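You operate a simulated robot arm through the tools that you are given. There is no shell and no other tool. Be economical: measure what you need, move in short steps, check, and stop when the job is done.

You run a simulated two-armed robot. Do the job below in one go: nothing can be reset, and whatever is moved stays where it is left.

Task
Put two of the green clips from the top of the left crate lid on the side shelf. Take the lid off the clear jar with a teal foot and lay it down on the top of the right crate lid. Fetch the grey rubber cap from the side shelf and set it on top of the pleated filter there. Take the blue-capped pot from the left end of the front beam and leave it on top of the grey soap dish. Put the small gauge on the lower shelf of the short trestle. Take the white bearing block and leave it on the middle of the steel table. Take the green roller card and put it on the right long beam behind the trough. Press the orange strap tab two times. Take the blue shackle and put it on the top shelf of the grey unit. Fetch the teal-handled jug and set it on the lower shelf of the blue rack. Take the large blue mitts from the top of the timber platform and put it on the lower middle shelf of the grey unit. Put the yellow-handled jug on the top of the timber platform away on the upper middle shelf of the yellow rack. Any order will do. Set down upright: blue-capped pot, small gauge, white bearing block, green roller card, blue shackle, teal-handled jug, yellow-handled jug.

It is judged by the outcome, as a careful person would: the job done as asked, and still so three seconds after it is handed in. It fails if anything else is knocked over, pushed out of place, dropped, spilled or broken. A push-on lid holds only when it is set on centred and level and pressed home; a screw cap is set on level and turned clockwise until tight.

Robot
Two 7-joint arms with two-finger grippers on one trunk, on a base that drives. Base frame: it is fixed to the floor where the robot stands at the start and does not move with it; the origin is under the middle of the robot, x ahead of it, y to its left, z up; the surface under the hand at the start is at about z = 72.6. Units: cm, degrees, N and s.
The left shoulder is at the start at [6, 17.8, 102.3], the right one opposite. With the tool pointing down near the work surface each hand reaches from about 24 to 66 cm from the robot's upright axis, wherever it stands, measured 20 degrees to its own side. Places, roughly: blue mitts [1000, -100, 50]; blue shackle (11x5x7 cm) [1010, -200, 60]; blue-capped pot [-525, -250, 50]; clear jar with a teal foot (6x6x8 cm) [60, -50, 80]; green clip (4x4x3 cm) [60, 0, 70]; green roller card [50, -600, 50]; grey rubber cap (6x6x5 cm) [10, 230, 80]; grey soap dish (13x9x4 cm) [-520, -180, 50]; lower middle shelf of the grey unit [830, -20, 60]; lower shelf of the blue rack [-70, 420, 80]; lower shelf of the short trestle [420, -450, 30]; middle of the steel table [230, -920, 70]; orange strap tab [250, -550, 80]; pleated filter [25, 250, 75]; right long beam behind the trough (23x48 cm) [-334, -662, 24]; side shelf [10, 240, 80]; small gauge (6x6x6 cm) [60, -530, 50]; teal-handled jug [-50, 675, 100]; top shelf of the grey unit [830, -20, 140]; upper middle shelf of the yellow rack [-790, -850, 100]; white bearing block [50, -550, 50]; yellow-handled jug [1000, -75, 75]. Payload 1.96 kg a hand.
The tool frame of a hand sits at the grasp point between the pads (the TCP): z along the fingers, y along the line on which they close. The tips reach 2 cm beyond it. The gripper opens to 7.2 cm. The gripper's body begins 3.8 cm behind the TCP.
Orientation is told as [roll, pitch, yaw] about the base's x, y, z axes, in that order, counted from this pose: with the fingers straight down and closing along the base's y, the tool's x points along the base's -x, its y along +y and its z along -z.

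Tools
- The arms move only by the tool apply_moves. It takes "left_plan", "right_plan" or both (then of equal length, played together; a hand with none holds still); each is a list that holds one entry, the list of rows, each a list of 7 numbers: the turn, a rotation vector about the tool's x, y, z in units of 8 degrees (1.0 is 8 degrees), then the shift along the tool's x, y, z in units of 25 mm (1.0 is 25 mm), then the gripper command, from -1 (shut) to 1 (fully open), values between in proportion. In form: [[[wx, wy, wz, tx, ty, tz, gripper], ...]]. A call has 1 to 12 rows; each row shifts and turns the commanded pose from where the row before left it, along the tool's axes as they then stand. A call with a number of a shift or a turn outside -1 to 1 is refused whole. Rows are played at 5 a second. More than 5 cm and 8.6 degrees between two rows, or a gripper value outside its range, and nothing of the call is played. Where a pose cannot be reached the arm comes as near as it can. A force on the tool above 40 N (or 10 N above the force at the start of the call, whichever is more), or a blocked arm, ends the call early, and 0.2 s more pass. Each finger travels about 15.3 cm/s and halts on what it meets, pressing with about 38 N; the grip force reading is that of the motor and also rises with nothing between the fingers. The clock runs only during rows and for 0.2 s after the last one: add rows that do not move to give the fingers time. The reply holds the time, the measured pose of the TCP, the force on the tool along the base axes, the opening and the grip force, in the units named above and with some noise, with the torque about the TCP (base axes, N m) and any sound that the robot's microphone picked up.
- Cameras (640 x 400 px; columns grow to the right, rows downward): "scene" is now at [0.87, -2.13, 156.64]; the picture's right is [-0.30, -0.95, 0.00], its down [-0.79, 0.25, -0.56] and it looks along [0.54, -0.17, -0.83] (base axes); focal length 247 px, centre (320, 200). "left" rides on the left gripper at [7.1, -1.9, -8.2] in its tool frame; the picture's right is [0.26, 0.97, 0.00], its down [-0.67, 0.18, -0.72] and it looks along [-0.69, 0.19, 0.70] (tool axes); focal length 280 px, centre (320, 200). "right" rides on the right gripper at [7.1, 1.9, -8.2] in its tool frame; the picture's right is [-0.26, 0.97, 0.00], its down [-0.67, -0.18, -0.72] and it looks along [-0.69, -0.19, 0.70] (tool axes); focal length 280 px, centre (320, 200). There is no depth. A picture from a camera that has moved, and an enlarged one, comes with that camera's place and axes in the base frame and with its lens.
- capture(camera): a new picture of that camera. No time passes.
- slide_trunk(by): slides the trunk up (or, below 0, down) by that many cm; the arms and the scene camera ride with it, the base frame stays. It gives what a move gives, with no picture.
- drive_base(legs): drives the robot by 1 to 6 legs, each [ahead, left, turn to the left] in cm, cm and degrees, along the robot's own axes; the way and the turn of a leg run together, so that a leg with both is an arc; at most 150 cm and 180 degrees a leg. The arms and the cameras ride along, it lands a little off, and it stops where it bumps. It gives what a move gives.
- turn_head(pan, tilt): turns the head with the scene camera to pan (to the left, within 86 degrees either way) and tilt (down, from -29 to 69), counted from straight ahead of the robot. It gives what a move gives.
- inspect(camera, box): a new picture of the part [left, top, right, bottom] of that camera's present view, enlarged. No time passes.
- finish_job(): hands the job in; it is judged then, once.

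Work in short steps. Places have to be worked out from the pictures, the camera data and where the tool is seen: move nearer, look again, correct. Check each grasp and each placing, and mend what went wrong. You have 567 turns and 370 pictures in all, those below and enlarged ones among them. Open the grippers and draw the arms clear of the work before you hand the job in, unless the task says otherwise.

The tools are called after "Emit:" as a command line: name --argument value ..., lists and objects as JSON in quotes. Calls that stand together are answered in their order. apply_moves: Moves the arms, as the interface text tells. Its arguments: {"type":"object","properties":{"left_plan":{"type":"array"},"right_plan":{"type":"array"}},"required":[]} The other tools are called the same way: slide_trunk (by) slides the trunk up or down; drive_base (legs) drives the base; turn_head (pan, tilt) turns the head that bears the scene camera; capture (camera) takes a picture; inspect (camera, box) takes an enlarged picture of a part of a camera's view; finish_job () hands the job in.

At the start:

```text
time_s: 0.0
left_ee_pos: [40.18, -1.41, 103.54]
left_tool_rot: [-0.3, -0.5, 0.0]
left_wrist_force: [0.0, -0.1, -0.2]
left_ft_torque: [0.0, 0.03, 0.01]
left_gripper_width: 7.17
left_gripper_force: 0.0
right_ee_pos: [34.86, -30.57, 103.51]
right_tool_rot: [0.1, 0.0, 0.0]
right_wrist_force: [-0.6, 0.5, -0.4]
right_ft_torque: [0.01, 0.0, 0.01]
right_gripper_width: 7.19
right_gripper_force: 0.0
trunk travel left (down, up): [-66.8, 32.2]
robot x, y, heading: [-0.1, 0.18, 0.1]
head pan, tilt: [-17.5, 55.7]
```

scene: 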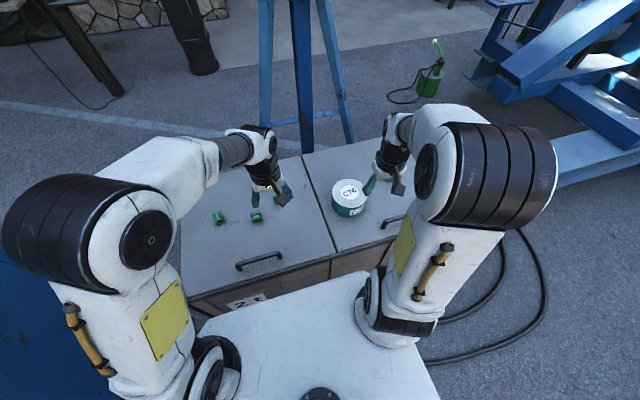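
right: 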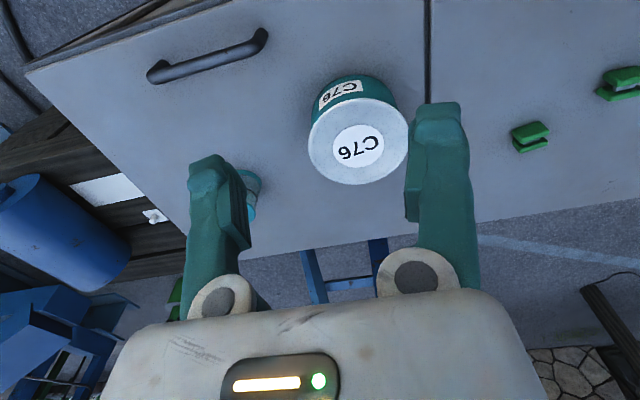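
left: 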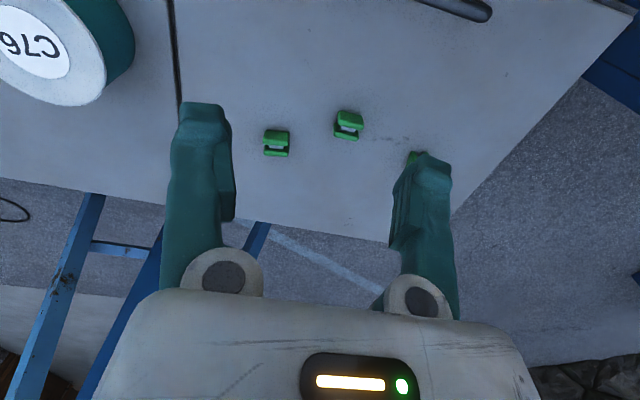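

The right hand camera shows the jar just behind the right finger. I move the right hand to its right to see the jar clearly, and turn the head for an overview.

Emit:
apply_moves --right_plan '[[[0, 0, 0, 0, -1, 0, 1], [0, 0, 0, 0, -1, 0, 1], [0, 0, 0, 0, -1, 0, 1], [0, 0, 0, 0, -1, 0, 1], [0, 0, 0, 0, -1, 0, 1]]]'

Emit:
capture --camera "right"

Emit:
capture --camera "scene"

```text
time_s: 1.2
left_ee_pos: [40.07, -1.32, 103.42]
left_tool_rot: [-0.3, -0.4, 0.1]
left_wrist_force: [-0.7, -0.4, -0.1]
left_ft_torque: [0.02, 0.03, -0.02]
left_gripper_width: 7.22
left_gripper_force: 0.1
right_ee_pos: [34.84, -43.13, 103.4]
right_tool_rot: [0.1, 0.0, 0.0]
right_wrist_force: [-0.2, 0.3, 0.5]
right_ft_torque: [0.0, -0.01, 0.0]
right_gripper_width: 7.23
right_gripper_force: 0.1
trunk travel left (down, up): [-66.8, 32.2]
robot x, y, heading: [0.15, 0.2, 0.0]
head pan, tilt: [-17.5, 55.7]
```

```text
366 pictures are left
camera right: at [27.79, -41.09, 111.57], right [0.26, 0.96, 0.0], down [0.67, -0.18, 0.72], along [0.69, -0.19, -0.7], focal length 280 px, centre (320, 200)
```

right: 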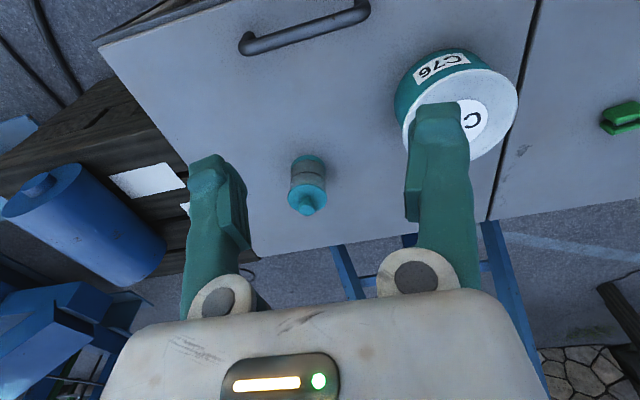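

```text
365 pictures are left
camera scene: at [0.88, -2.23, 156.63], right [-0.3, -0.95, 0.0], down [-0.79, 0.25, -0.56], along [0.54, -0.17, -0.83], focal length 247 px, centre (320, 200)
```

scene: 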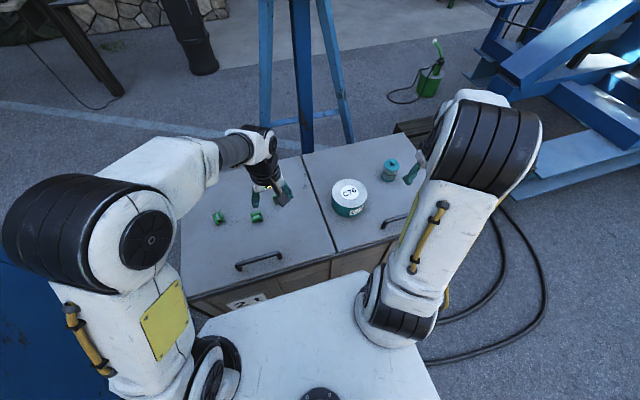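

The jar is now clear: a teal foot, clear wall and a teal lid with a knob. I enlarge it to see how the lid is made.

Emit:
inspect --camera "right" --box '[260, 130, 360, 230]'

Emit:
inspect --camera "scene" --box '[180, 130, 440, 260]'

```text
4.00 times, centred on (310, 180) of right
camera zoom: at [27.79, -41.09, 111.57], right [0.26, 0.96, 0.0], down [0.67, -0.18, 0.72], along [0.69, -0.19, -0.7], focal length 1122 px, centre (360, 280)
```

zoom: 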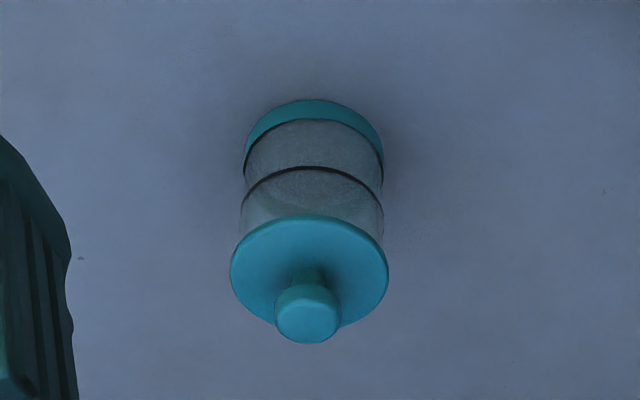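

```text
2.46 times, centred on (310, 195) of scene
camera zoom: at [0.88, -2.23, 156.63], right [-0.3, -0.95, 0.0], down [-0.79, 0.25, -0.56], along [0.54, -0.17, -0.83], focal length 609 px, centre (345, 212)
```

zoom: 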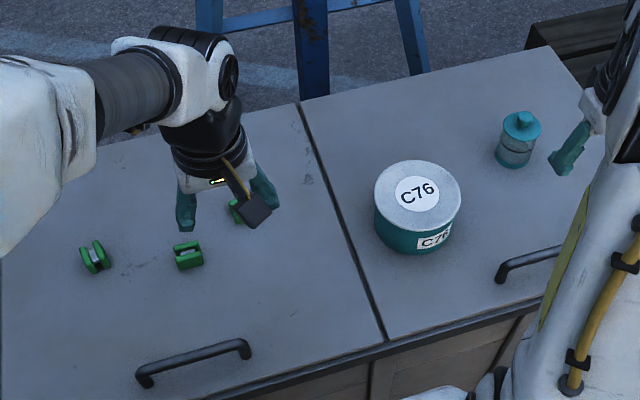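

The jar stands at about [57.7, -51.5], lid top near z 80.2 and knob top near 82.6, out of reach from here. I drive 35 cm to the right so that both hands could reach it.

Emit:
drive_base --legs '[[0, -35, 0]]'

Emit:
capture --camera "right"

```text
time_s: 3.5
left_ee_pos: [40.14, -36.24, 103.49]
left_tool_rot: [-0.3, -0.5, 0.1]
left_wrist_force: [-0.4, 0.2, -0.2]
left_ft_torque: [0.03, 0.03, -0.01]
left_gripper_width: 7.19
left_gripper_force: 0.0
right_ee_pos: [34.98, -77.62, 103.45]
right_tool_rot: [0.0, -0.1, 0.1]
right_wrist_force: [-0.1, 0.3, 0.8]
right_ft_torque: [0.02, 0.04, 0.02]
right_gripper_width: 7.18
right_gripper_force: 0.0
trunk travel left (down, up): [-66.8, 32.2]
robot x, y, heading: [-0.04, -35.19, 0.2]
head pan, tilt: [-17.5, 55.7]
```

```text
362 pictures are left
camera right: at [27.93, -75.85, 111.6], right [0.26, 0.97, 0.0], down [0.67, -0.18, 0.72], along [0.69, -0.19, -0.7], focal length 280 px, centre (320, 200)
```

right: 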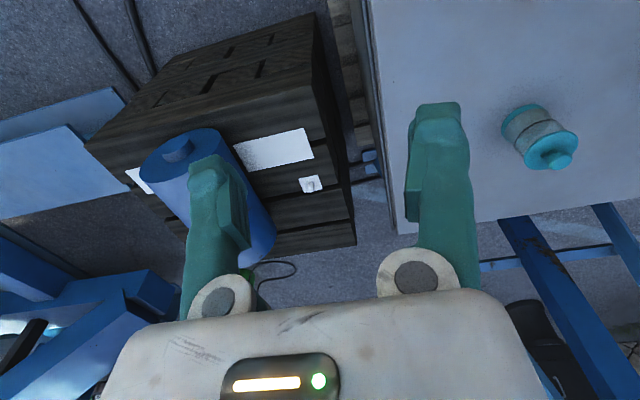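

I bring the right hand over the jar at a safe height while moving the left hand away to the left.

Emit:
apply_moves --right_plan '[[[0, 0, 0, -0.83, 0.95, 0, 1], [0, 0, 0, -0.83, 0.95, 0, 1], [0, 0, 0, -0.83, 0.95, 0, 1], [0, 0, 0, -0.83, 0.95, 0, 1], [0, 0, 0, -0.83, 0.95, 0, 1], [0, 0, 0, -0.83, 0.95, 0.5, 1], [0, 0, 0, -0.83, 0.95, 0.5, 1], [0, 0, 0, -0.83, 0.95, 0.5, 1], [0, 0, 0, -0.83, 0.95, 0.5, 1], [0, 0, 0, -0.83, 0.95, 0.5, 1], [0, 0, 0, -0.83, 0.95, 0.5, 1]]]' --left_plan '[[[0, 0, 0, 0, 0.6, 0, 1], [0, 0, 0, 0, 0.6, 0, 1], [0, 0, 0, 0, 0.6, 0, 1], [0, 0, 0, 0, 0.6, 0, 1], [0, 0, 0, 0, 0.6, 0, 1], [0, 0, 0, 0, 0.6, 0, 1], [0, 0, 0, 0, 0.6, 0, 1], [0, 0, 0, 0, 0.6, 0, 1], [0, 0, 0, 0, 0.6, 0, 1], [0, 0, 0, 0, 0.6, 0, 1], [0, 0, 0, 0, 0.6, 0, 1]]]'

Emit:
capture --camera "right"

Emit:
capture --camera "scene"

```text
time_s: 5.9
left_ee_pos: [40.21, -19.52, 103.54]
left_tool_rot: [-0.3, -0.5, 0.2]
left_wrist_force: [0.0, -0.3, -1.0]
left_ft_torque: [-0.01, 0.01, -0.01]
left_gripper_width: 7.19
left_gripper_force: 0.1
right_ee_pos: [53.66, -56.19, 95.92]
right_tool_rot: [0.0, -0.1, 0.2]
right_wrist_force: [0.2, 0.1, 0.0]
right_ft_torque: [-0.02, 0.01, -0.01]
right_gripper_width: 7.22
right_gripper_force: 0.0
right hand out of reach, approached as far as the arm can: row 4, 5
trunk travel left (down, up): [-66.8, 32.2]
robot x, y, heading: [-0.08, -34.85, 0.0]
head pan, tilt: [-17.5, 55.7]
```

```text
361 pictures are left
camera right: at [46.62, -54.21, 104.04], right [0.26, 0.97, 0.0], down [0.67, -0.18, 0.72], along [0.69, -0.19, -0.7], focal length 280 px, centre (320, 200)
```

right: 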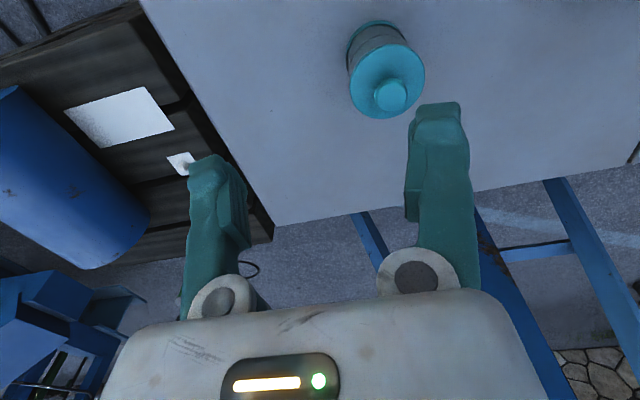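

```text
360 pictures are left
camera scene: at [1.05, -36.92, 156.64], right [-0.3, -0.95, 0.0], down [-0.79, 0.25, -0.56], along [0.54, -0.17, -0.83], focal length 247 px, centre (320, 200)
```

scene: 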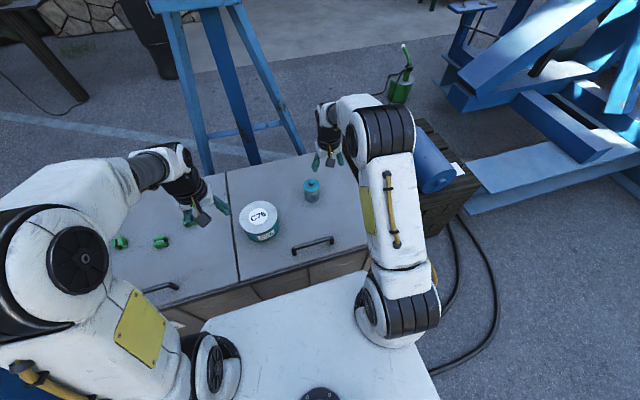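

The knob is confirmed at [57.8, -51.5]. I move over it to z 87 and look again.

Emit:
apply_moves --right_plan '[[[0, 0, 0, -0.82, 0.94, 0, 1], [0, 0, 0, -0.82, 0.94, 0.5, 1], [0, 0, 0, 0, 0, 0.9, 1], [0, 0, 0, 0, 0, 0.9, 1], [0, 0, 0, 0, 0, 0.9, 1], [0, 0, 0, 0, 0, 0, 1]]]'

Emit:
capture --camera "right"

```text
time_s: 7.3
left_ee_pos: [40.09, -19.62, 103.63]
left_tool_rot: [-0.4, -0.5, 0.1]
left_wrist_force: [-1.2, 0.9, 0.5]
left_ft_torque: [-0.01, -0.01, 0.02]
left_gripper_width: 7.23
left_gripper_force: 0.1
right_ee_pos: [54.8, -54.56, 88.81]
right_tool_rot: [0.0, 0.0, 0.1]
right_wrist_force: [-0.2, 0.1, -0.6]
right_ft_torque: [0.0, 0.0, 0.02]
right_gripper_width: 7.21
right_gripper_force: 0.1
right hand out of reach, approached as far as the arm can: row 1, 2
trunk travel left (down, up): [-66.8, 32.2]
robot x, y, heading: [-0.09, -34.68, 0.1]
head pan, tilt: [-17.5, 55.7]
```

```text
359 pictures are left
camera right: at [47.79, -52.68, 97.05], right [0.26, 0.97, 0.0], down [0.67, -0.18, 0.72], along [0.69, -0.19, -0.7], focal length 280 px, centre (320, 200)
```

right: 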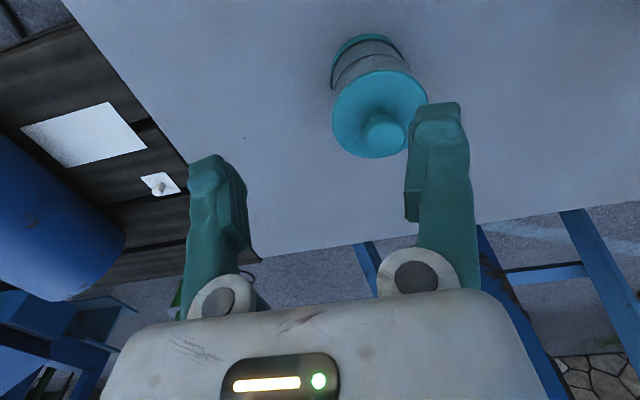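

The arm was at its limit higher up; at a lower height reach should be better. I try the remaining 3 cm each way.

Emit:
apply_moves --right_plan '[[[0, 0, 0, -0.6, 0.6, 0.4, 1], [0, 0, 0, -0.6, 0.6, 0.3, 1], [0, 0, 0, 0, 0, 0, 1]]]'

Emit:
turn_head --pan 0 --tilt 69

Emit:
capture --camera "scene"

```text
time_s: 8.1
left_ee_pos: [40.02, -19.75, 103.51]
left_tool_rot: [-0.2, -0.5, 0.0]
left_wrist_force: [0.2, -0.5, -0.2]
left_ft_torque: [-0.03, -0.01, 0.01]
left_gripper_width: 7.18
left_gripper_force: 0.1
right_ee_pos: [57.86, -51.53, 87.24]
right_tool_rot: [0.1, -0.2, 0.0]
right_wrist_force: [-0.3, 0.0, 1.2]
right_ft_torque: [0.01, -0.03, -0.02]
right_gripper_width: 7.21
right_gripper_force: 0.0
trunk travel left (down, up): [-66.8, 32.2]
robot x, y, heading: [0.28, -34.91, -0.0]
head pan, tilt: [-17.5, 55.7]
```

```text
time_s: 8.9
left_ee_pos: [40.06, -19.77, 103.46]
left_tool_rot: [-0.3, -0.6, 0.1]
left_wrist_force: [0.1, -0.1, -0.5]
left_ft_torque: [-0.03, -0.02, 0.02]
left_gripper_width: 7.2
left_gripper_force: 0.0
right_ee_pos: [57.89, -51.59, 87.19]
right_tool_rot: [0.0, -0.2, 0.1]
right_wrist_force: [-0.1, 0.5, 0.0]
right_ft_torque: [0.01, 0.0, 0.03]
right_gripper_width: 7.2
right_gripper_force: 0.1
trunk travel left (down, up): [-66.8, 32.2]
robot x, y, heading: [0.17, -35.01, 0.1]
head pan, tilt: [0.0, 68.8]
```

```text
358 pictures are left
camera scene: at [-0.29, -34.89, 155.18], right [0.0, -1.0, 0.0], down [-0.93, 0.0, -0.36], along [0.36, 0.0, -0.93], focal length 247 px, centre (320, 200)
```

scene: 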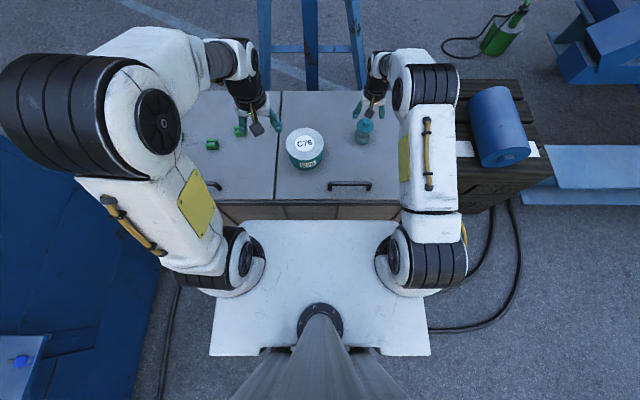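

The hand is right over the knob. I lower to z 82.3 with the fingers either side of the knob and close.

Emit:
apply_moves --right_plan '[[[0, 0, 0, 0, 0, 0.7, 1], [0, 0, 0, 0, 0, 0.7, 1], [0, 0, 0, 0, 0, 0.55, 1], [0, 0, 0, 0, 0, 0, 1]]]'

Emit:
capture --camera "right"

```text
time_s: 9.9
left_ee_pos: [39.98, -19.64, 103.48]
left_tool_rot: [-0.3, -0.6, 0.2]
left_wrist_force: [1.0, 0.0, 0.2]
left_ft_torque: [-0.02, 0.01, -0.01]
left_gripper_width: 7.21
left_gripper_force: 0.0
right_ee_pos: [57.81, -51.5, 82.34]
right_tool_rot: [-0.1, -0.2, 0.1]
right_wrist_force: [-0.7, -0.3, -0.1]
right_ft_torque: [-0.01, 0.0, 0.0]
right_gripper_width: 7.2
right_gripper_force: 0.0
trunk travel left (down, up): [-66.8, 32.2]
robot x, y, heading: [-0.51, -35.14, 0.4]
head pan, tilt: [0.0, 68.8]
```

```text
357 pictures are left
camera right: at [50.72, -49.6, 90.47], right [0.26, 0.97, 0.0], down [0.67, -0.18, 0.72], along [0.69, -0.19, -0.7], focal length 280 px, centre (320, 200)
```

right: 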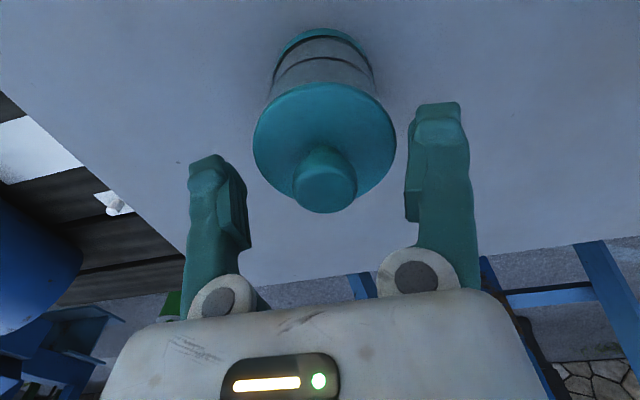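

The knob sits between the fingers at TCP height. I close the gripper.

Emit:
apply_moves --right_plan '[[[0, 0, 0, 0, 0, 0, -1], [0, 0, 0, 0, 0, 0, -1], [0, 0, 0, 0, 0, 0, -1]]]'

Emit:
capture --camera "right"

```text
time_s: 10.7
left_ee_pos: [39.99, -19.61, 103.47]
left_tool_rot: [-0.3, -0.5, 0.0]
left_wrist_force: [0.7, -0.2, -0.6]
left_ft_torque: [-0.04, 0.02, 0.02]
left_gripper_width: 7.19
left_gripper_force: 0.1
right_ee_pos: [57.78, -51.46, 82.28]
right_tool_rot: [0.0, -0.1, 0.1]
right_wrist_force: [0.7, 0.6, 1.2]
right_ft_torque: [0.06, -0.03, 0.0]
right_gripper_width: 1.62
right_gripper_force: 38.2
trunk travel left (down, up): [-66.8, 32.2]
robot x, y, heading: [-0.29, -34.91, 0.2]
head pan, tilt: [0.0, 68.8]
```

```text
356 pictures are left
camera right: at [50.71, -49.57, 90.48], right [0.26, 0.97, 0.0], down [0.67, -0.18, 0.72], along [0.69, -0.19, -0.7], focal length 280 px, centre (320, 200)
```

right: 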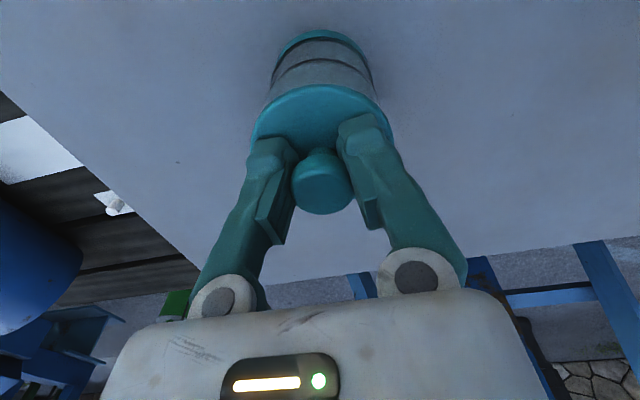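

It grips the stem below the knob, width 1.6. I pull up slightly and watch the force.

Emit:
apply_moves --right_plan '[[[0, 0, 0, 0, 0, -0.2, -1], [0, 0, 0, 0, 0, 0, -1]]]'

Emit:
capture --camera "right"

```text
time_s: 11.3
left_ee_pos: [40.13, -19.83, 103.48]
left_tool_rot: [-0.4, -0.6, 0.1]
left_wrist_force: [-0.2, 0.0, 0.2]
left_ft_torque: [0.0, -0.01, -0.01]
left_gripper_width: 7.18
left_gripper_force: 0.1
right_ee_pos: [57.81, -51.45, 82.62]
right_tool_rot: [-0.1, 0.0, 0.1]
right_wrist_force: [0.2, -0.1, -0.1]
right_ft_torque: [0.01, -0.01, -0.03]
right_gripper_width: 1.59
right_gripper_force: 38.3
trunk travel left (down, up): [-66.8, 32.2]
robot x, y, heading: [0.42, -35.03, 0.3]
head pan, tilt: [0.0, 68.8]
heard: snap
```

```text
355 pictures are left
camera right: at [50.77, -49.6, 90.91], right [0.26, 0.97, 0.0], down [0.67, -0.18, 0.72], along [0.69, -0.19, -0.7], focal length 280 px, centre (320, 200)
```

right: 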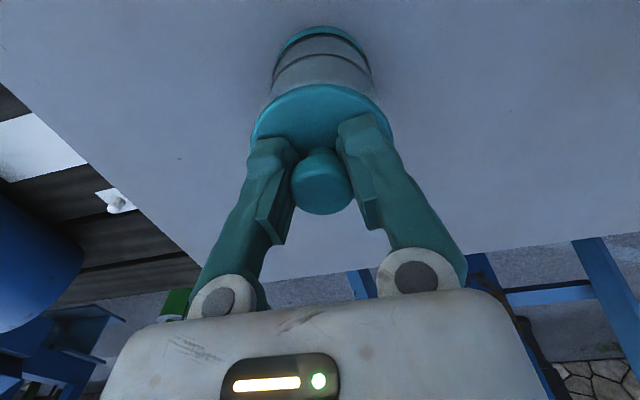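

A snap was heard: the lid came loose. I lift it clear.

Emit:
apply_moves --right_plan '[[[0, 0, 0, 0, 0, -0.4, -1], [0, 0, 0, 0, 0, -0.6, -1], [0, 0, 0, 0, 0, -0.8, -1], [0, 0, 0, 0, 0, -0.8, -1], [0, 0, 0, 0, 0, 0, -1]]]'

Emit:
capture --camera "right"

Emit:
capture --camera "scene"

```text
time_s: 12.5
left_ee_pos: [40.09, -19.72, 103.48]
left_tool_rot: [-0.3, -0.5, 0.0]
left_wrist_force: [0.2, -0.1, -1.0]
left_ft_torque: [0.01, 0.0, -0.01]
left_gripper_width: 7.19
left_gripper_force: 0.0
right_ee_pos: [58.09, -51.62, 89.12]
right_tool_rot: [0.0, 0.0, 0.1]
right_wrist_force: [0.1, 0.1, 0.1]
right_ft_torque: [-0.03, -0.03, 0.0]
right_gripper_width: 1.6
right_gripper_force: 37.9
trunk travel left (down, up): [-66.8, 32.2]
robot x, y, heading: [0.37, -35.0, 0.3]
head pan, tilt: [0.0, 68.8]
```

```text
354 pictures are left
camera right: at [50.94, -49.72, 97.35], right [0.26, 0.97, 0.0], down [0.67, -0.18, 0.72], along [0.69, -0.19, -0.7], focal length 280 px, centre (320, 200)
```

right: 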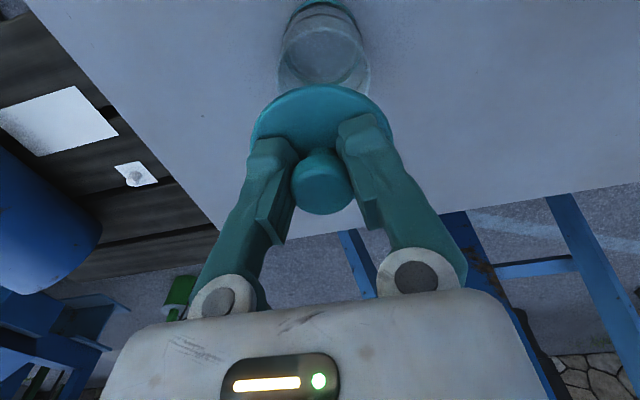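

```text
353 pictures are left
camera scene: at [-0.26, -34.89, 155.18], right [0.0, -1.0, 0.0], down [-0.93, 0.0, -0.36], along [0.36, 0.0, -0.93], focal length 247 px, centre (320, 200)
```

scene: 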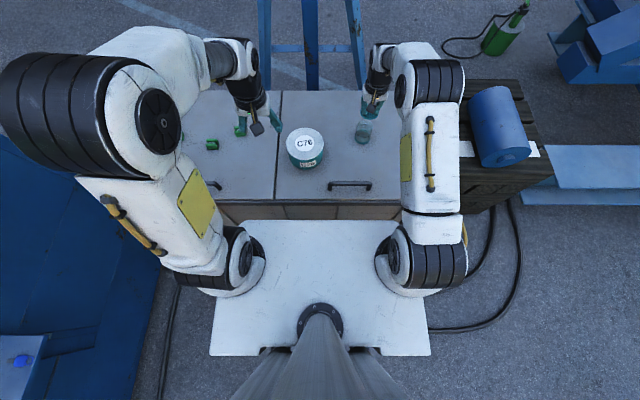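

The lid is off and the jar stands. I carry the lid to a free place at [48, -62] on the same crate lid, then lower.

Emit:
apply_moves --right_plan '[[[0, 0, 0, 0.8, -0.84, 0, -1], [0, 0, 0, 0.8, -0.84, 0, -1], [0, 0, 0, 0.8, -0.84, 0, -1], [0, 0, 0, 0.8, -0.84, 0, -1], [0, 0, 0, 0.8, -0.84, 0.5, -1], [0, 0, 0, 0, 0, 1, -1], [0, 0, 0, 0, 0, 1, -1], [0, 0, 0, 0, 0, 1, -1], [0, 0, 0, 0, 0, 0.6, -1], [0, 0, 0, 0, 0, 0.2, -1], [0, 0, 0, 0, 0, 0, -1]]]'

Emit:
capture --camera "right"

```text
time_s: 14.9
left_ee_pos: [40.05, -19.72, 103.61]
left_tool_rot: [-0.2, -0.4, 0.1]
left_wrist_force: [0.7, 0.5, -0.5]
left_ft_torque: [0.01, -0.04, -0.02]
left_gripper_width: 7.18
left_gripper_force: 0.2
right_ee_pos: [47.94, -62.13, 78.33]
right_tool_rot: [-0.1, 0.0, 0.1]
right_wrist_force: [-0.9, 0.0, 0.9]
right_ft_torque: [-0.03, 0.02, 0.02]
right_gripper_width: 1.52
right_gripper_force: 38.5
trunk travel left (down, up): [-66.8, 32.2]
robot x, y, heading: [0.45, -35.11, 0.4]
head pan, tilt: [0.0, 68.8]
```

```text
352 pictures are left
camera right: at [40.79, -60.18, 86.48], right [0.26, 0.97, 0.0], down [0.67, -0.18, 0.72], along [0.69, -0.19, -0.7], focal length 280 px, centre (320, 200)
```

right: 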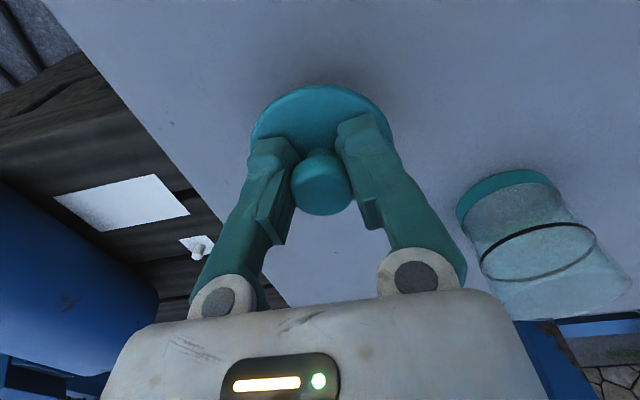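

Now I lower in small steps until a contact force shows.

Emit:
apply_moves --right_plan '[[[0, 0, 0, 0, 0, 0.15, -1], [0, 0, 0, 0, 0, 0.15, -1], [0, 0, 0, 0, 0, 0.1, -1], [0, 0, 0, 0, 0, 0, -1]]]'

```text
time_s: 15.9
left_ee_pos: [40.01, -19.68, 103.5]
left_tool_rot: [-0.2, -0.5, 0.1]
left_wrist_force: [-0.2, -1.1, -0.2]
left_ft_torque: [-0.03, -0.04, -0.03]
left_gripper_width: 7.21
left_gripper_force: 0.1
right_ee_pos: [47.88, -62.05, 77.34]
right_tool_rot: [0.0, 0.0, 0.1]
right_wrist_force: [-0.8, -0.2, -0.5]
right_ft_torque: [-0.02, -0.02, -0.03]
right_gripper_width: 1.51
right_gripper_force: 37.8
trunk travel left (down, up): [-66.8, 32.2]
robot x, y, heading: [0.01, -34.93, 0.2]
head pan, tilt: [0.0, 68.8]
```

Emit:
apply_moves --right_plan '[[[0, 0, 0, 0, 0, 0.1, -1], [0, 0, 0, 0, 0, 0.1, -1], [0, 0, 0, 0, 0, 0.1, -1], [0, 0, 0, 0, 0, 0, -1]]]'

Emit:
inspect --camera "right" --box '[200, 50, 440, 200]'

```text
time_s: 16.9
left_ee_pos: [40.0, -19.61, 103.44]
left_tool_rot: [-0.2, -0.5, 0.0]
left_wrist_force: [-1.0, 0.0, -0.1]
left_ft_torque: [0.02, 0.01, 0.04]
left_gripper_width: 7.2
left_gripper_force: 0.2
right_ee_pos: [47.89, -61.99, 76.82]
right_tool_rot: [0.0, -0.2, 0.1]
right_wrist_force: [0.3, -0.6, -0.5]
right_ft_torque: [-0.03, 0.01, -0.04]
right_gripper_width: 1.53
right_gripper_force: 37.9
trunk travel left (down, up): [-66.8, 32.2]
robot x, y, heading: [0.16, -34.95, 0.2]
head pan, tilt: [0.0, 68.8]
```

```text
2.67 times, centred on (320, 125) of right
camera zoom: at [40.8, -60.14, 84.88], right [0.26, 0.97, 0.0], down [0.67, -0.18, 0.72], along [0.69, -0.19, -0.7], focal length 748 px, centre (320, 400)
```

zoom: 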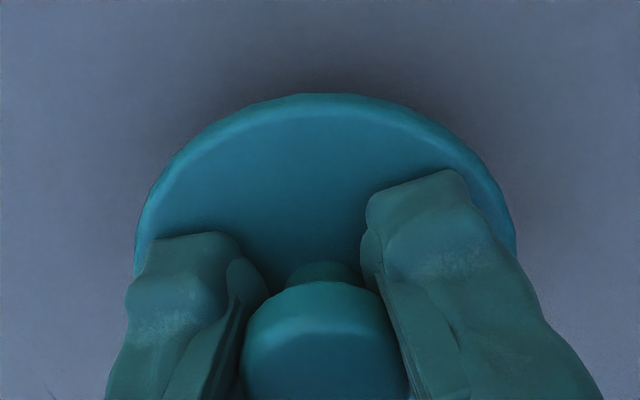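

No contact yet. I keep lowering.

Emit:
apply_moves --right_plan '[[[0, 0, 0, 0, 0, 0.1, -1], [0, 0, 0, 0, 0, 0.1, -1], [0, 0, 0, 0, 0, 0.1, -1], [0, 0, 0, 0, 0, 0, -1]]]'

```text
time_s: 17.9
left_ee_pos: [40.01, -19.7, 103.58]
left_tool_rot: [-0.2, -0.5, 0.1]
left_wrist_force: [-0.7, 0.0, -0.3]
left_ft_torque: [-0.02, 0.01, -0.01]
left_gripper_width: 7.21
left_gripper_force: 0.0
right_ee_pos: [47.79, -62.01, 75.92]
right_tool_rot: [0.0, -0.1, 0.0]
right_wrist_force: [-0.7, 1.0, -0.2]
right_ft_torque: [0.01, -0.01, -0.02]
right_gripper_width: 1.51
right_gripper_force: 38.0
trunk travel left (down, up): [-66.8, 32.2]
robot x, y, heading: [0.13, -35.28, 0.1]
head pan, tilt: [0.0, 68.8]
```

Emit:
apply_moves --right_plan '[[[0, 0, 0, 0, 0, 0.1, -1], [0, 0, 0, 0, 0, 0.1, -1], [0, 0, 0, 0, 0, 0, -1]]]'

Emit:
capture --camera "right"

```text
time_s: 18.7
left_ee_pos: [40.03, -19.8, 103.47]
left_tool_rot: [-0.3, -0.6, 0.1]
left_wrist_force: [-0.7, 1.0, -0.4]
left_ft_torque: [-0.02, 0.01, -0.03]
left_gripper_width: 7.18
left_gripper_force: 0.1
right_ee_pos: [47.87, -62.1, 75.33]
right_tool_rot: [-0.1, 0.0, 0.1]
right_wrist_force: [-0.6, 0.2, -0.5]
right_ft_torque: [-0.01, 0.03, 0.01]
right_gripper_width: 1.54
right_gripper_force: 38.4
trunk travel left (down, up): [-66.8, 32.2]
robot x, y, heading: [0.06, -34.95, 0.3]
head pan, tilt: [0.0, 68.8]
```

```text
350 pictures are left
camera right: at [40.84, -60.13, 83.54], right [0.26, 0.97, 0.0], down [0.67, -0.18, 0.72], along [0.69, -0.19, -0.7], focal length 280 px, centre (320, 200)
```

right: 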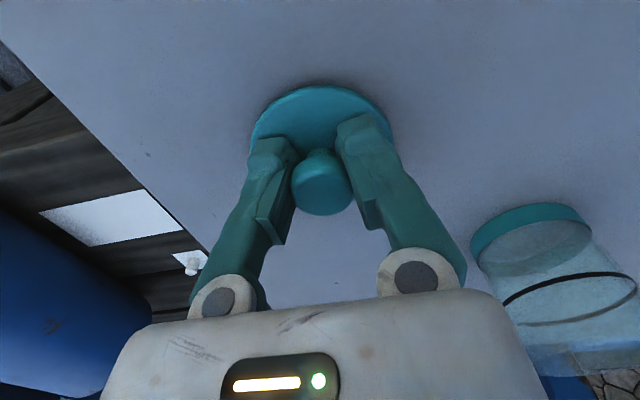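

Emit:
apply_moves --right_plan '[[[0, 0, 0, 0, 0, 0.1, -1], [0, 0, 0, 0, 0, 0.1, -1], [0, 0, 0, 0, 0, 0, -1]]]'

```text
time_s: 19.5
left_ee_pos: [39.98, -19.62, 103.52]
left_tool_rot: [-0.4, -0.6, 0.1]
left_wrist_force: [-0.2, 0.1, -0.5]
left_ft_torque: [-0.01, 0.0, 0.02]
left_gripper_width: 7.2
left_gripper_force: 0.2
right_ee_pos: [47.97, -62.01, 74.9]
right_tool_rot: [-0.1, -0.3, 0.1]
right_wrist_force: [1.2, -0.9, 11.8]
right_ft_torque: [-0.04, 0.19, 0.03]
right_gripper_width: 1.52
right_gripper_force: 38.2
trunk travel left (down, up): [-66.8, 32.2]
robot x, y, heading: [0.23, -34.78, -0.0]
head pan, tilt: [0.0, 68.8]
```

Contact at 12 N, so the lid rests on the surface. I open and rise straight up.

Emit:
apply_moves --right_plan '[[[0, 0, 0, 0, 0, -0.03, 0.2], [0, 0, 0, 0, 0, 0, 0.2], [0, 0, 0, 0, 0, -0.4, 0.2], [0, 0, 0, 0, 0, -0.8, 0.2], [0, 0, 0, 0, 0, -1, 0.2], [0, 0, 0, 0, 0, -1, 0.2], [0, 0, 0, 0, 0, -1, 1], [0, 0, 0, 0, 0, -1, 1]]]'

Emit:
capture --camera "right"

```text
time_s: 21.3
left_ee_pos: [40.04, -19.58, 103.54]
left_tool_rot: [-0.3, -0.6, 0.1]
left_wrist_force: [-0.9, 0.3, 0.3]
left_ft_torque: [0.01, -0.04, 0.01]
left_gripper_width: 7.21
left_gripper_force: 0.2
right_ee_pos: [47.71, -62.11, 87.98]
right_tool_rot: [0.0, -0.1, 0.1]
right_wrist_force: [0.4, -0.8, 0.3]
right_ft_torque: [-0.01, 0.02, -0.03]
right_gripper_width: 7.23
right_gripper_force: 0.0
trunk travel left (down, up): [-66.8, 32.2]
robot x, y, heading: [0.26, -35.02, 0.2]
head pan, tilt: [0.0, 68.8]
```

```text
349 pictures are left
camera right: at [40.66, -60.16, 96.14], right [0.26, 0.97, 0.0], down [0.67, -0.18, 0.72], along [0.69, -0.19, -0.7], focal length 280 px, centre (320, 200)
```

right: 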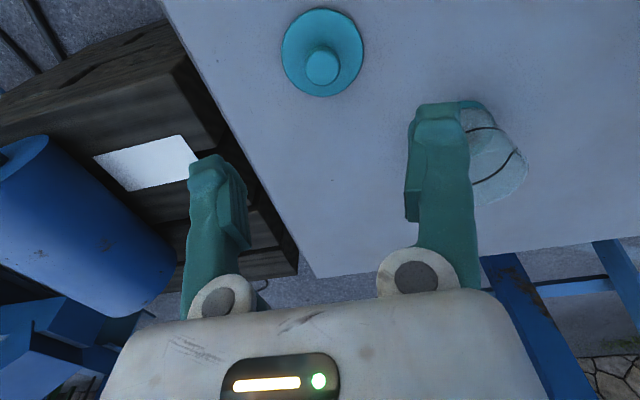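

The lid lies safely, knob up. I raise the right hand and drive 40 cm left for the clips.

Emit:
apply_moves --right_plan '[[[0, 0, 0, 0.5, 0, -1, 1], [0, 0, 0, 0.5, 0, -1, 1], [0, 0, 0, 0.5, 0, -1, 1], [0, 0, 0, 0.5, 0, -1, 1], [0, 0, 0, 0.5, 0, -1, 1], [0, 0, 0, 0.5, 0, -1, 1]]]'

Emit:
drive_base --legs '[[0, 40, 0]]'

Emit:
capture --camera "left"

Emit:
capture --camera "right"

```text
time_s: 22.7
left_ee_pos: [39.89, -19.82, 103.54]
left_tool_rot: [-0.3, -0.6, 0.1]
left_wrist_force: [-0.2, 0.2, -0.7]
left_ft_torque: [0.03, 0.01, -0.01]
left_gripper_width: 7.18
left_gripper_force: 0.1
right_ee_pos: [40.27, -62.02, 103.07]
right_tool_rot: [0.0, -0.1, 0.2]
right_wrist_force: [-0.3, -0.1, 0.8]
right_ft_torque: [0.02, -0.02, 0.0]
right_gripper_width: 7.18
right_gripper_force: 0.1
trunk travel left (down, up): [-66.8, 32.2]
robot x, y, heading: [-0.16, -35.04, 0.1]
head pan, tilt: [0.0, 68.8]
```

```text
time_s: 25.1
left_ee_pos: [39.94, 19.65, 103.54]
left_tool_rot: [-0.3, -0.5, 0.0]
left_wrist_force: [-0.1, 0.8, -0.3]
left_ft_torque: [-0.04, 0.02, -0.01]
left_gripper_width: 7.18
left_gripper_force: 0.1
right_ee_pos: [40.25, -22.53, 102.96]
right_tool_rot: [0.1, 0.0, 0.0]
right_wrist_force: [-0.1, 0.0, -0.7]
right_ft_torque: [-0.01, -0.01, 0.0]
right_gripper_width: 7.19
right_gripper_force: 0.1
trunk travel left (down, up): [-66.8, 32.2]
robot x, y, heading: [0.33, 4.51, 0.1]
head pan, tilt: [0.0, 68.8]
```

```text
348 pictures are left
camera left: at [32.88, 17.85, 111.7], right [-0.26, 0.96, -0.01], down [0.67, 0.19, 0.72], along [0.7, 0.18, -0.69], focal length 280 px, centre (320, 200)
```

left: 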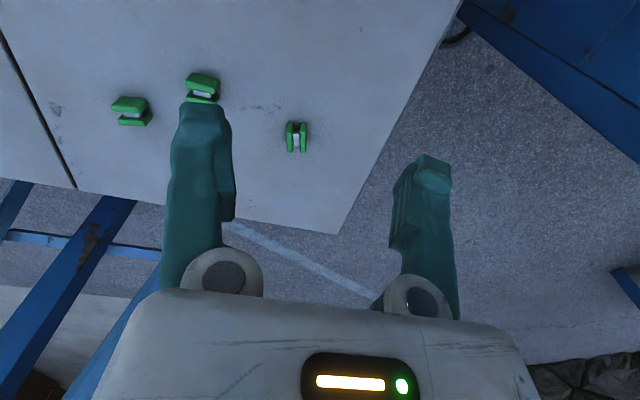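

```text
347 pictures are left
camera right: at [33.21, -20.56, 111.1], right [0.26, 0.97, 0.0], down [0.67, -0.18, 0.72], along [0.69, -0.19, -0.7], focal length 280 px, centre (320, 200)
```

right: 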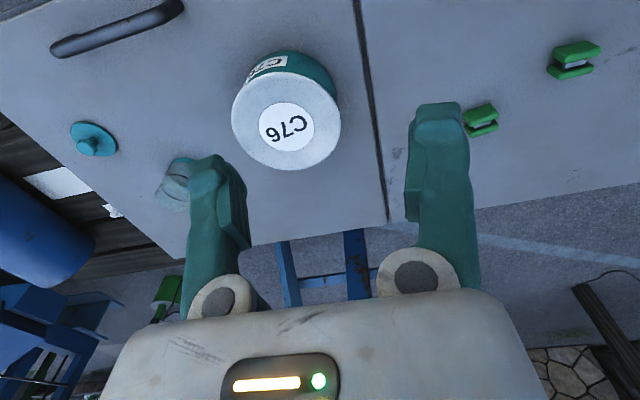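

Three clips are visible: one under the left hand around [58, 20] and two further right. I zoom to see their shape.

Emit:
inspect --camera "left" --box '[90, 60, 330, 210]'

Emit:
inspect --camera "right" --box '[440, 20, 640, 145]'

```text
2.67 times, centred on (210, 135) of left
camera zoom: at [32.88, 17.85, 111.7], right [-0.26, 0.96, -0.01], down [0.67, 0.19, 0.72], along [0.7, 0.18, -0.69], focal length 748 px, centre (613, 373)
```

zoom: 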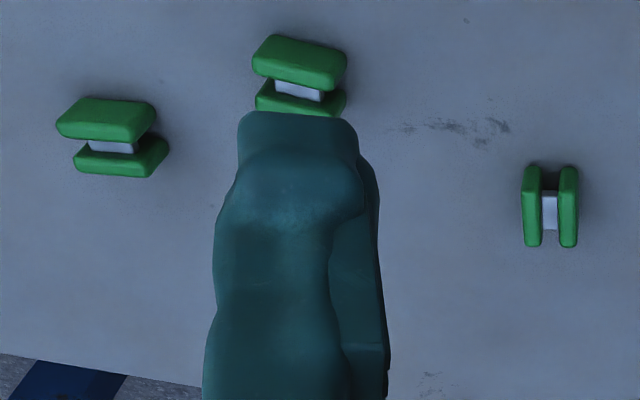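

```text
3.20 times, centred on (540, 82) of right
camera zoom: at [33.21, -20.56, 111.1], right [0.26, 0.97, 0.0], down [0.67, -0.18, 0.72], along [0.69, -0.19, -0.7], focal length 897 px, centre (-384, 576)
```

zoom: 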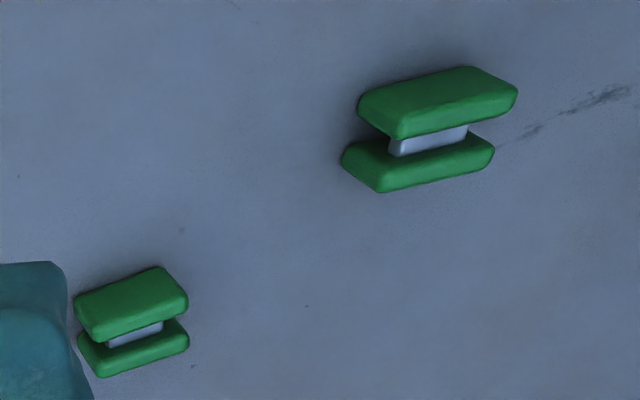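

All lie flat with two plates around a pale core. Left goes above clip C [58.2, 20.2], right above clip A [60.2, -3.6].

Emit:
apply_moves --left_plan '[[[0, 0, 0, -0.61, 0.02, 0.75, 1], [0, 0, 0, -0.61, 0.02, 0.75, 1], [0, 0, 0, -0.61, 0.02, 0.75, 1], [0, 0, 0, -0.61, 0.02, 0.75, 1], [0, 0, 0, -0.61, 0.02, 0.75, 1], [0, 0, 0, -0.61, 0.02, 0.75, 1], [0, 0, 0, -0.61, 0.02, 0.75, 1], [0, 0, 0, -0.61, 0.02, 0.75, 1], [0, 0, 0, -0.61, 0.02, 0.75, 1], [0, 0, 0, -0.61, 0.02, 0.75, 1], [0, 0, 0, -0.61, 0.02, 0.75, 1], [0, 0, 0, -0.61, 0.02, 0.75, 1]]]' --right_plan '[[[0, 0, 0, -0.65, 0.63, 0.5, 1], [0, 0, 0, -0.65, 0.63, 0.5, 1], [0, 0, 0, -0.65, 0.63, 0.5, 1], [0, 0, 0, -0.65, 0.63, 0.5, 1], [0, 0, 0, -0.65, 0.63, 0.5, 1], [0, 0, 0, -0.65, 0.63, 0.5, 1], [0, 0, 0, -0.65, 0.63, 0.5, 1], [0, 0, 0, -0.65, 0.63, 0.5, 1], [0, 0, 0, -0.65, 0.63, 0.5, 1], [0, 0, 0, -0.65, 0.63, 0.5, 1], [0, 0, 0, -0.65, 0.63, 0.5, 1], [0, 0, 0, -0.65, 0.63, 0.5, 1]]]'

Emit:
capture --camera "left"

Emit:
capture --camera "right"

```text
time_s: 27.7
left_ee_pos: [58.5, 20.27, 81.05]
left_tool_rot: [-0.3, -0.4, 0.0]
left_wrist_force: [0.7, 0.2, -0.5]
left_ft_torque: [0.02, 0.0, 0.0]
left_gripper_width: 7.18
left_gripper_force: 0.1
right_ee_pos: [58.15, -5.04, 89.07]
right_tool_rot: [0.0, -0.1, 0.0]
right_wrist_force: [-0.4, 0.0, -0.5]
right_ft_torque: [-0.02, -0.01, -0.01]
right_gripper_width: 7.19
right_gripper_force: 0.1
right hand out of reach, approached as far as the arm can: row 12
trunk travel left (down, up): [-66.8, 32.2]
robot x, y, heading: [0.21, 4.75, -0.1]
head pan, tilt: [0.0, 68.8]
```

```text
344 pictures are left
camera left: at [51.37, 18.36, 89.23], right [-0.26, 0.96, -0.01], down [0.67, 0.19, 0.72], along [0.7, 0.18, -0.69], focal length 280 px, centre (320, 200)
```

left: 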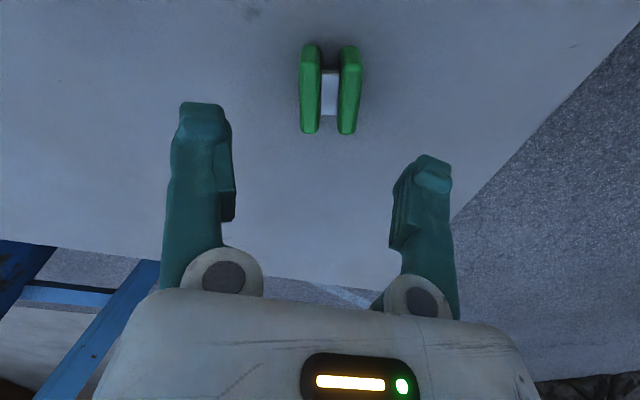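

```text
343 pictures are left
camera right: at [51.06, -3.16, 97.33], right [0.26, 0.97, 0.0], down [0.67, -0.18, 0.72], along [0.69, -0.19, -0.7], focal length 280 px, centre (320, 200)
```

right: 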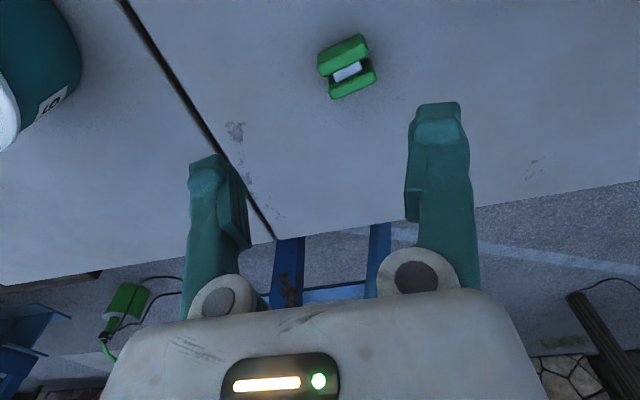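

Left is nearly aligned with C; I lower and grip it. At the same time I turn the right hand by 90 degrees to squeeze clip A across its plates.

Emit:
apply_moves --left_plan '[[[0, 0, 0, 0.08, 0.12, 0, 1], [0, 0, 0, 0, 0, 0.8, 1], [0, 0, 0, 0, 0, 0.8, 1], [0, 0, 0, 0, 0, 0.6, 1], [0, 0, 0, 0, 0, 0.38, 1], [0, 0, 0, 0, 0, 0, 1], [0, 0, 0, 0, 0, 0, -1], [0, 0, 0, 0, 0, 0, -1], [0, 0, 0, 0, 0, 0, -1], [0, 0, 0, 0, 0, 0, -1], [0, 0, 0, 0, 0, 0, -1], [0, 0, 0, 0, 0, 0, -1]]]' --right_plan '[[[0, 0, -0.93, 0, 0, 0, 1], [0, 0, -0.93, 0, 0, 0, 1], [0, 0, -0.93, 0, 0, 0, 1], [0, 0, -0.93, 0, 0, 0, 1], [0, 0, -0.93, 0, 0, 0, 1], [0, 0, -0.93, 0, 0, 0, 1], [0, 0, -0.93, 0, 0, 0, 1], [0, 0, -0.93, 0, 0, 0, 1], [0, 0, -0.93, 0, 0, 0, 1], [0, 0, -0.93, 0, 0, 0, 1], [0, 0, -0.93, 0, 0, 0, 1], [0, 0, -0.93, 0, 0, 0, 1]]]'

Emit:
capture --camera "left"

Emit:
capture --camera "right"

```text
time_s: 30.3
left_ee_pos: [58.3, 20.44, 74.69]
left_tool_rot: [-0.4, -0.5, 0.1]
left_wrist_force: [0.1, -0.1, 0.8]
left_ft_torque: [0.01, 0.0, 0.05]
left_gripper_width: 3.04
left_gripper_force: 37.8
right_ee_pos: [58.06, -5.23, 89.46]
right_tool_rot: [0.0, 0.0, 89.3]
right_wrist_force: [1.0, 0.5, 0.1]
right_ft_torque: [0.01, 0.02, 0.02]
right_gripper_width: 7.2
right_gripper_force: 0.0
trunk travel left (down, up): [-66.8, 32.2]
robot x, y, heading: [0.13, 4.26, 0.1]
head pan, tilt: [0.0, 68.8]
```

```text
342 pictures are left
camera left: at [51.25, 18.55, 82.85], right [-0.26, 0.96, -0.01], down [0.67, 0.19, 0.72], along [0.7, 0.18, -0.69], focal length 280 px, centre (320, 200)
```

left: 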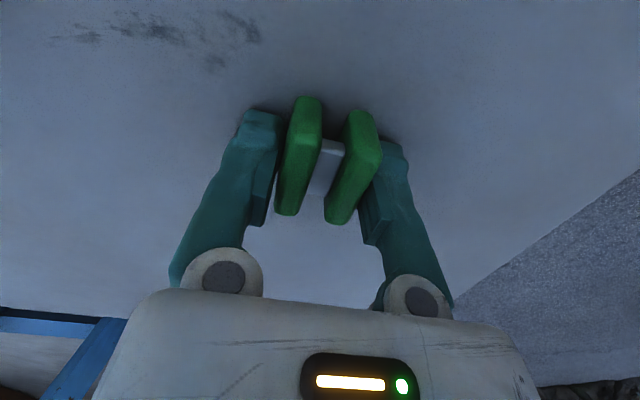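

```text
341 pictures are left
camera right: at [56.07, -12.23, 97.47], right [-0.96, 0.27, 0.0], down [0.19, 0.67, 0.72], along [0.2, 0.69, -0.7], focal length 280 px, centre (320, 200)
```

right: 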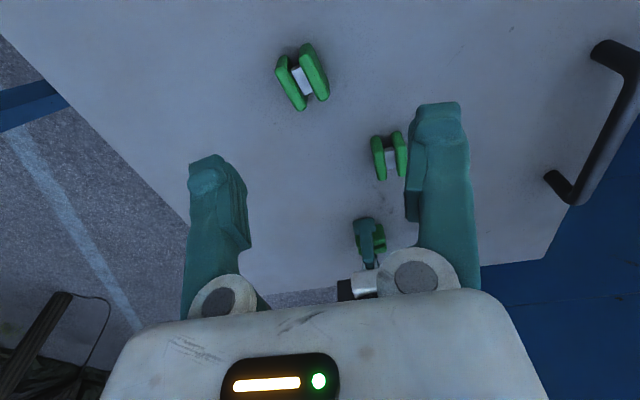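

Left grips clip C (width 3.0). Clip A is at [60.15, -3.4], turned about 8 degrees; I align the right hand and go down close to it, lifting the left at the same time.

Emit:
apply_moves --left_plan '[[[0, 0, 0, 0, 0, -0.3, -1], [0, 0, 0, 0, 0, -0.6, -1], [0, 0, 0, 0, 0, -1, -1], [0, 0, 0, 0, 0, -1, -1], [0, 0, 0, 0, 0, -1, -1], [0, 0, 0, 0, 0, -1, -1]]]' --right_plan '[[[0, 0, 0, 0, 0, 0.8, 1], [0, 0, 0, -0.36, -0.42, 0.8, 1], [0, 0, 0, -0.36, -0.42, 0.8, 1], [0, 0, -0.9, 0, 0, 0.8, 1], [0, 0, 0, 0, 0, 0.4, 1], [0, 0, 0, 0, 0, 0, 1]]]'

Emit:
capture --camera "right"

Emit:
capture --camera "left"

```text
time_s: 31.7
left_ee_pos: [58.28, 20.52, 87.0]
left_tool_rot: [-0.3, -0.6, 0.0]
left_wrist_force: [0.3, 0.2, -0.3]
left_ft_torque: [0.03, 0.0, -0.03]
left_gripper_width: 3.04
left_gripper_force: 37.7
right_ee_pos: [59.41, -3.95, 81.4]
right_tool_rot: [-0.1, 0.0, 96.5]
right_wrist_force: [0.9, 0.9, -0.1]
right_ft_torque: [0.0, 0.01, -0.01]
right_gripper_width: 7.22
right_gripper_force: 0.0
right hand out of reach, approached as far as the arm can: row 3
trunk travel left (down, up): [-66.8, 32.2]
robot x, y, heading: [-0.09, 4.68, -0.1]
head pan, tilt: [0.0, 68.8]
```

```text
340 pictures are left
camera right: at [58.32, -11.11, 89.49], right [-0.99, 0.15, 0.0], down [0.1, 0.69, 0.72], along [0.11, 0.71, -0.7], focal length 280 px, centre (320, 200)
```

right: 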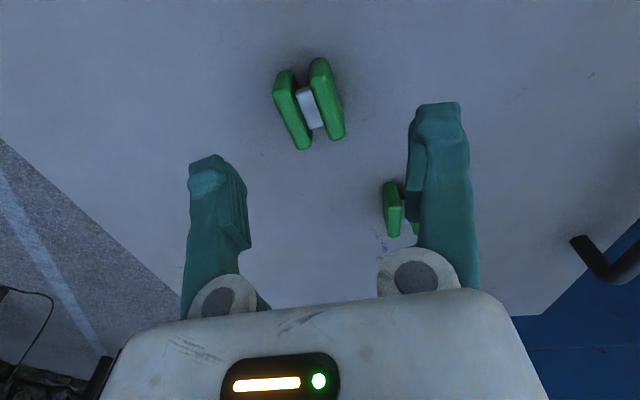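

```text
339 pictures are left
camera left: at [51.15, 18.57, 95.14], right [-0.26, 0.96, -0.01], down [0.67, 0.19, 0.72], along [0.7, 0.18, -0.69], focal length 280 px, centre (320, 200)
```

left: 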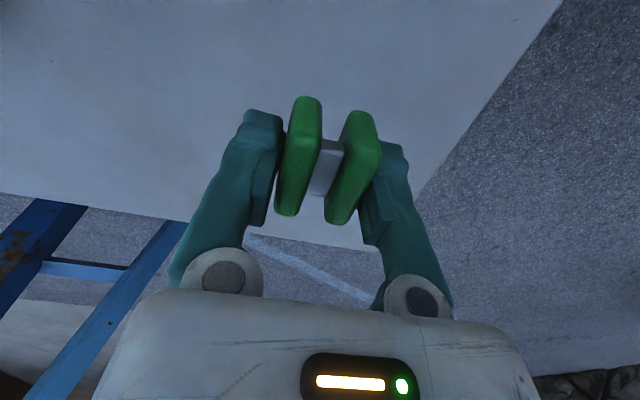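

Clip A at [60.2, -3.4]. I shift the last 8 mm, go down and grip.

Emit:
apply_moves --right_plan '[[[0, 0, 0, -0.1, -0.17, 0.5, 1], [0, 0, 0, -0.1, -0.17, 0.7, 1], [0, 0, 0, 0, 0, 0.7, 1], [0, 0, 0, 0, 0, 0.5, 1], [0, 0, 0, 0, 0, 0.28, 1], [0, 0, 0, 0, 0, 0, 1], [0, 0, 0, 0, 0, 0, -1], [0, 0, 0, 0, 0, 0, -1], [0, 0, 0, 0, 0, 0, -1]]]'

Emit:
capture --camera "right"

```text
time_s: 33.7
left_ee_pos: [58.3, 20.48, 86.96]
left_tool_rot: [-0.3, -0.5, 0.0]
left_wrist_force: [-0.3, -0.1, -0.7]
left_ft_torque: [0.02, 0.01, 0.01]
left_gripper_width: 3.04
left_gripper_force: 38.8
right_ee_pos: [59.95, -3.44, 75.53]
right_tool_rot: [-0.3, -0.1, 96.5]
right_wrist_force: [0.4, 0.6, 0.3]
right_ft_torque: [-0.01, 0.01, 0.02]
right_gripper_width: 3.03
right_gripper_force: 38.7
right hand out of reach, approached as far as the arm can: row 2
trunk travel left (down, up): [-66.8, 32.2]
robot x, y, heading: [0.18, 4.43, -0.2]
head pan, tilt: [0.0, 68.8]
```

```text
338 pictures are left
camera right: at [58.85, -10.73, 83.6], right [-0.99, 0.15, 0.0], down [0.1, 0.69, 0.72], along [0.11, 0.71, -0.7], focal length 280 px, centre (320, 200)
```

right: 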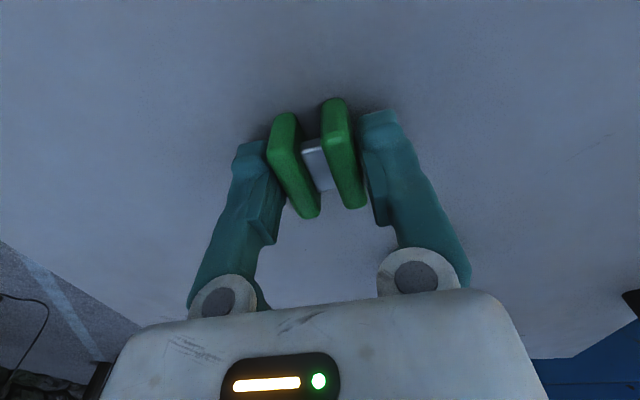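

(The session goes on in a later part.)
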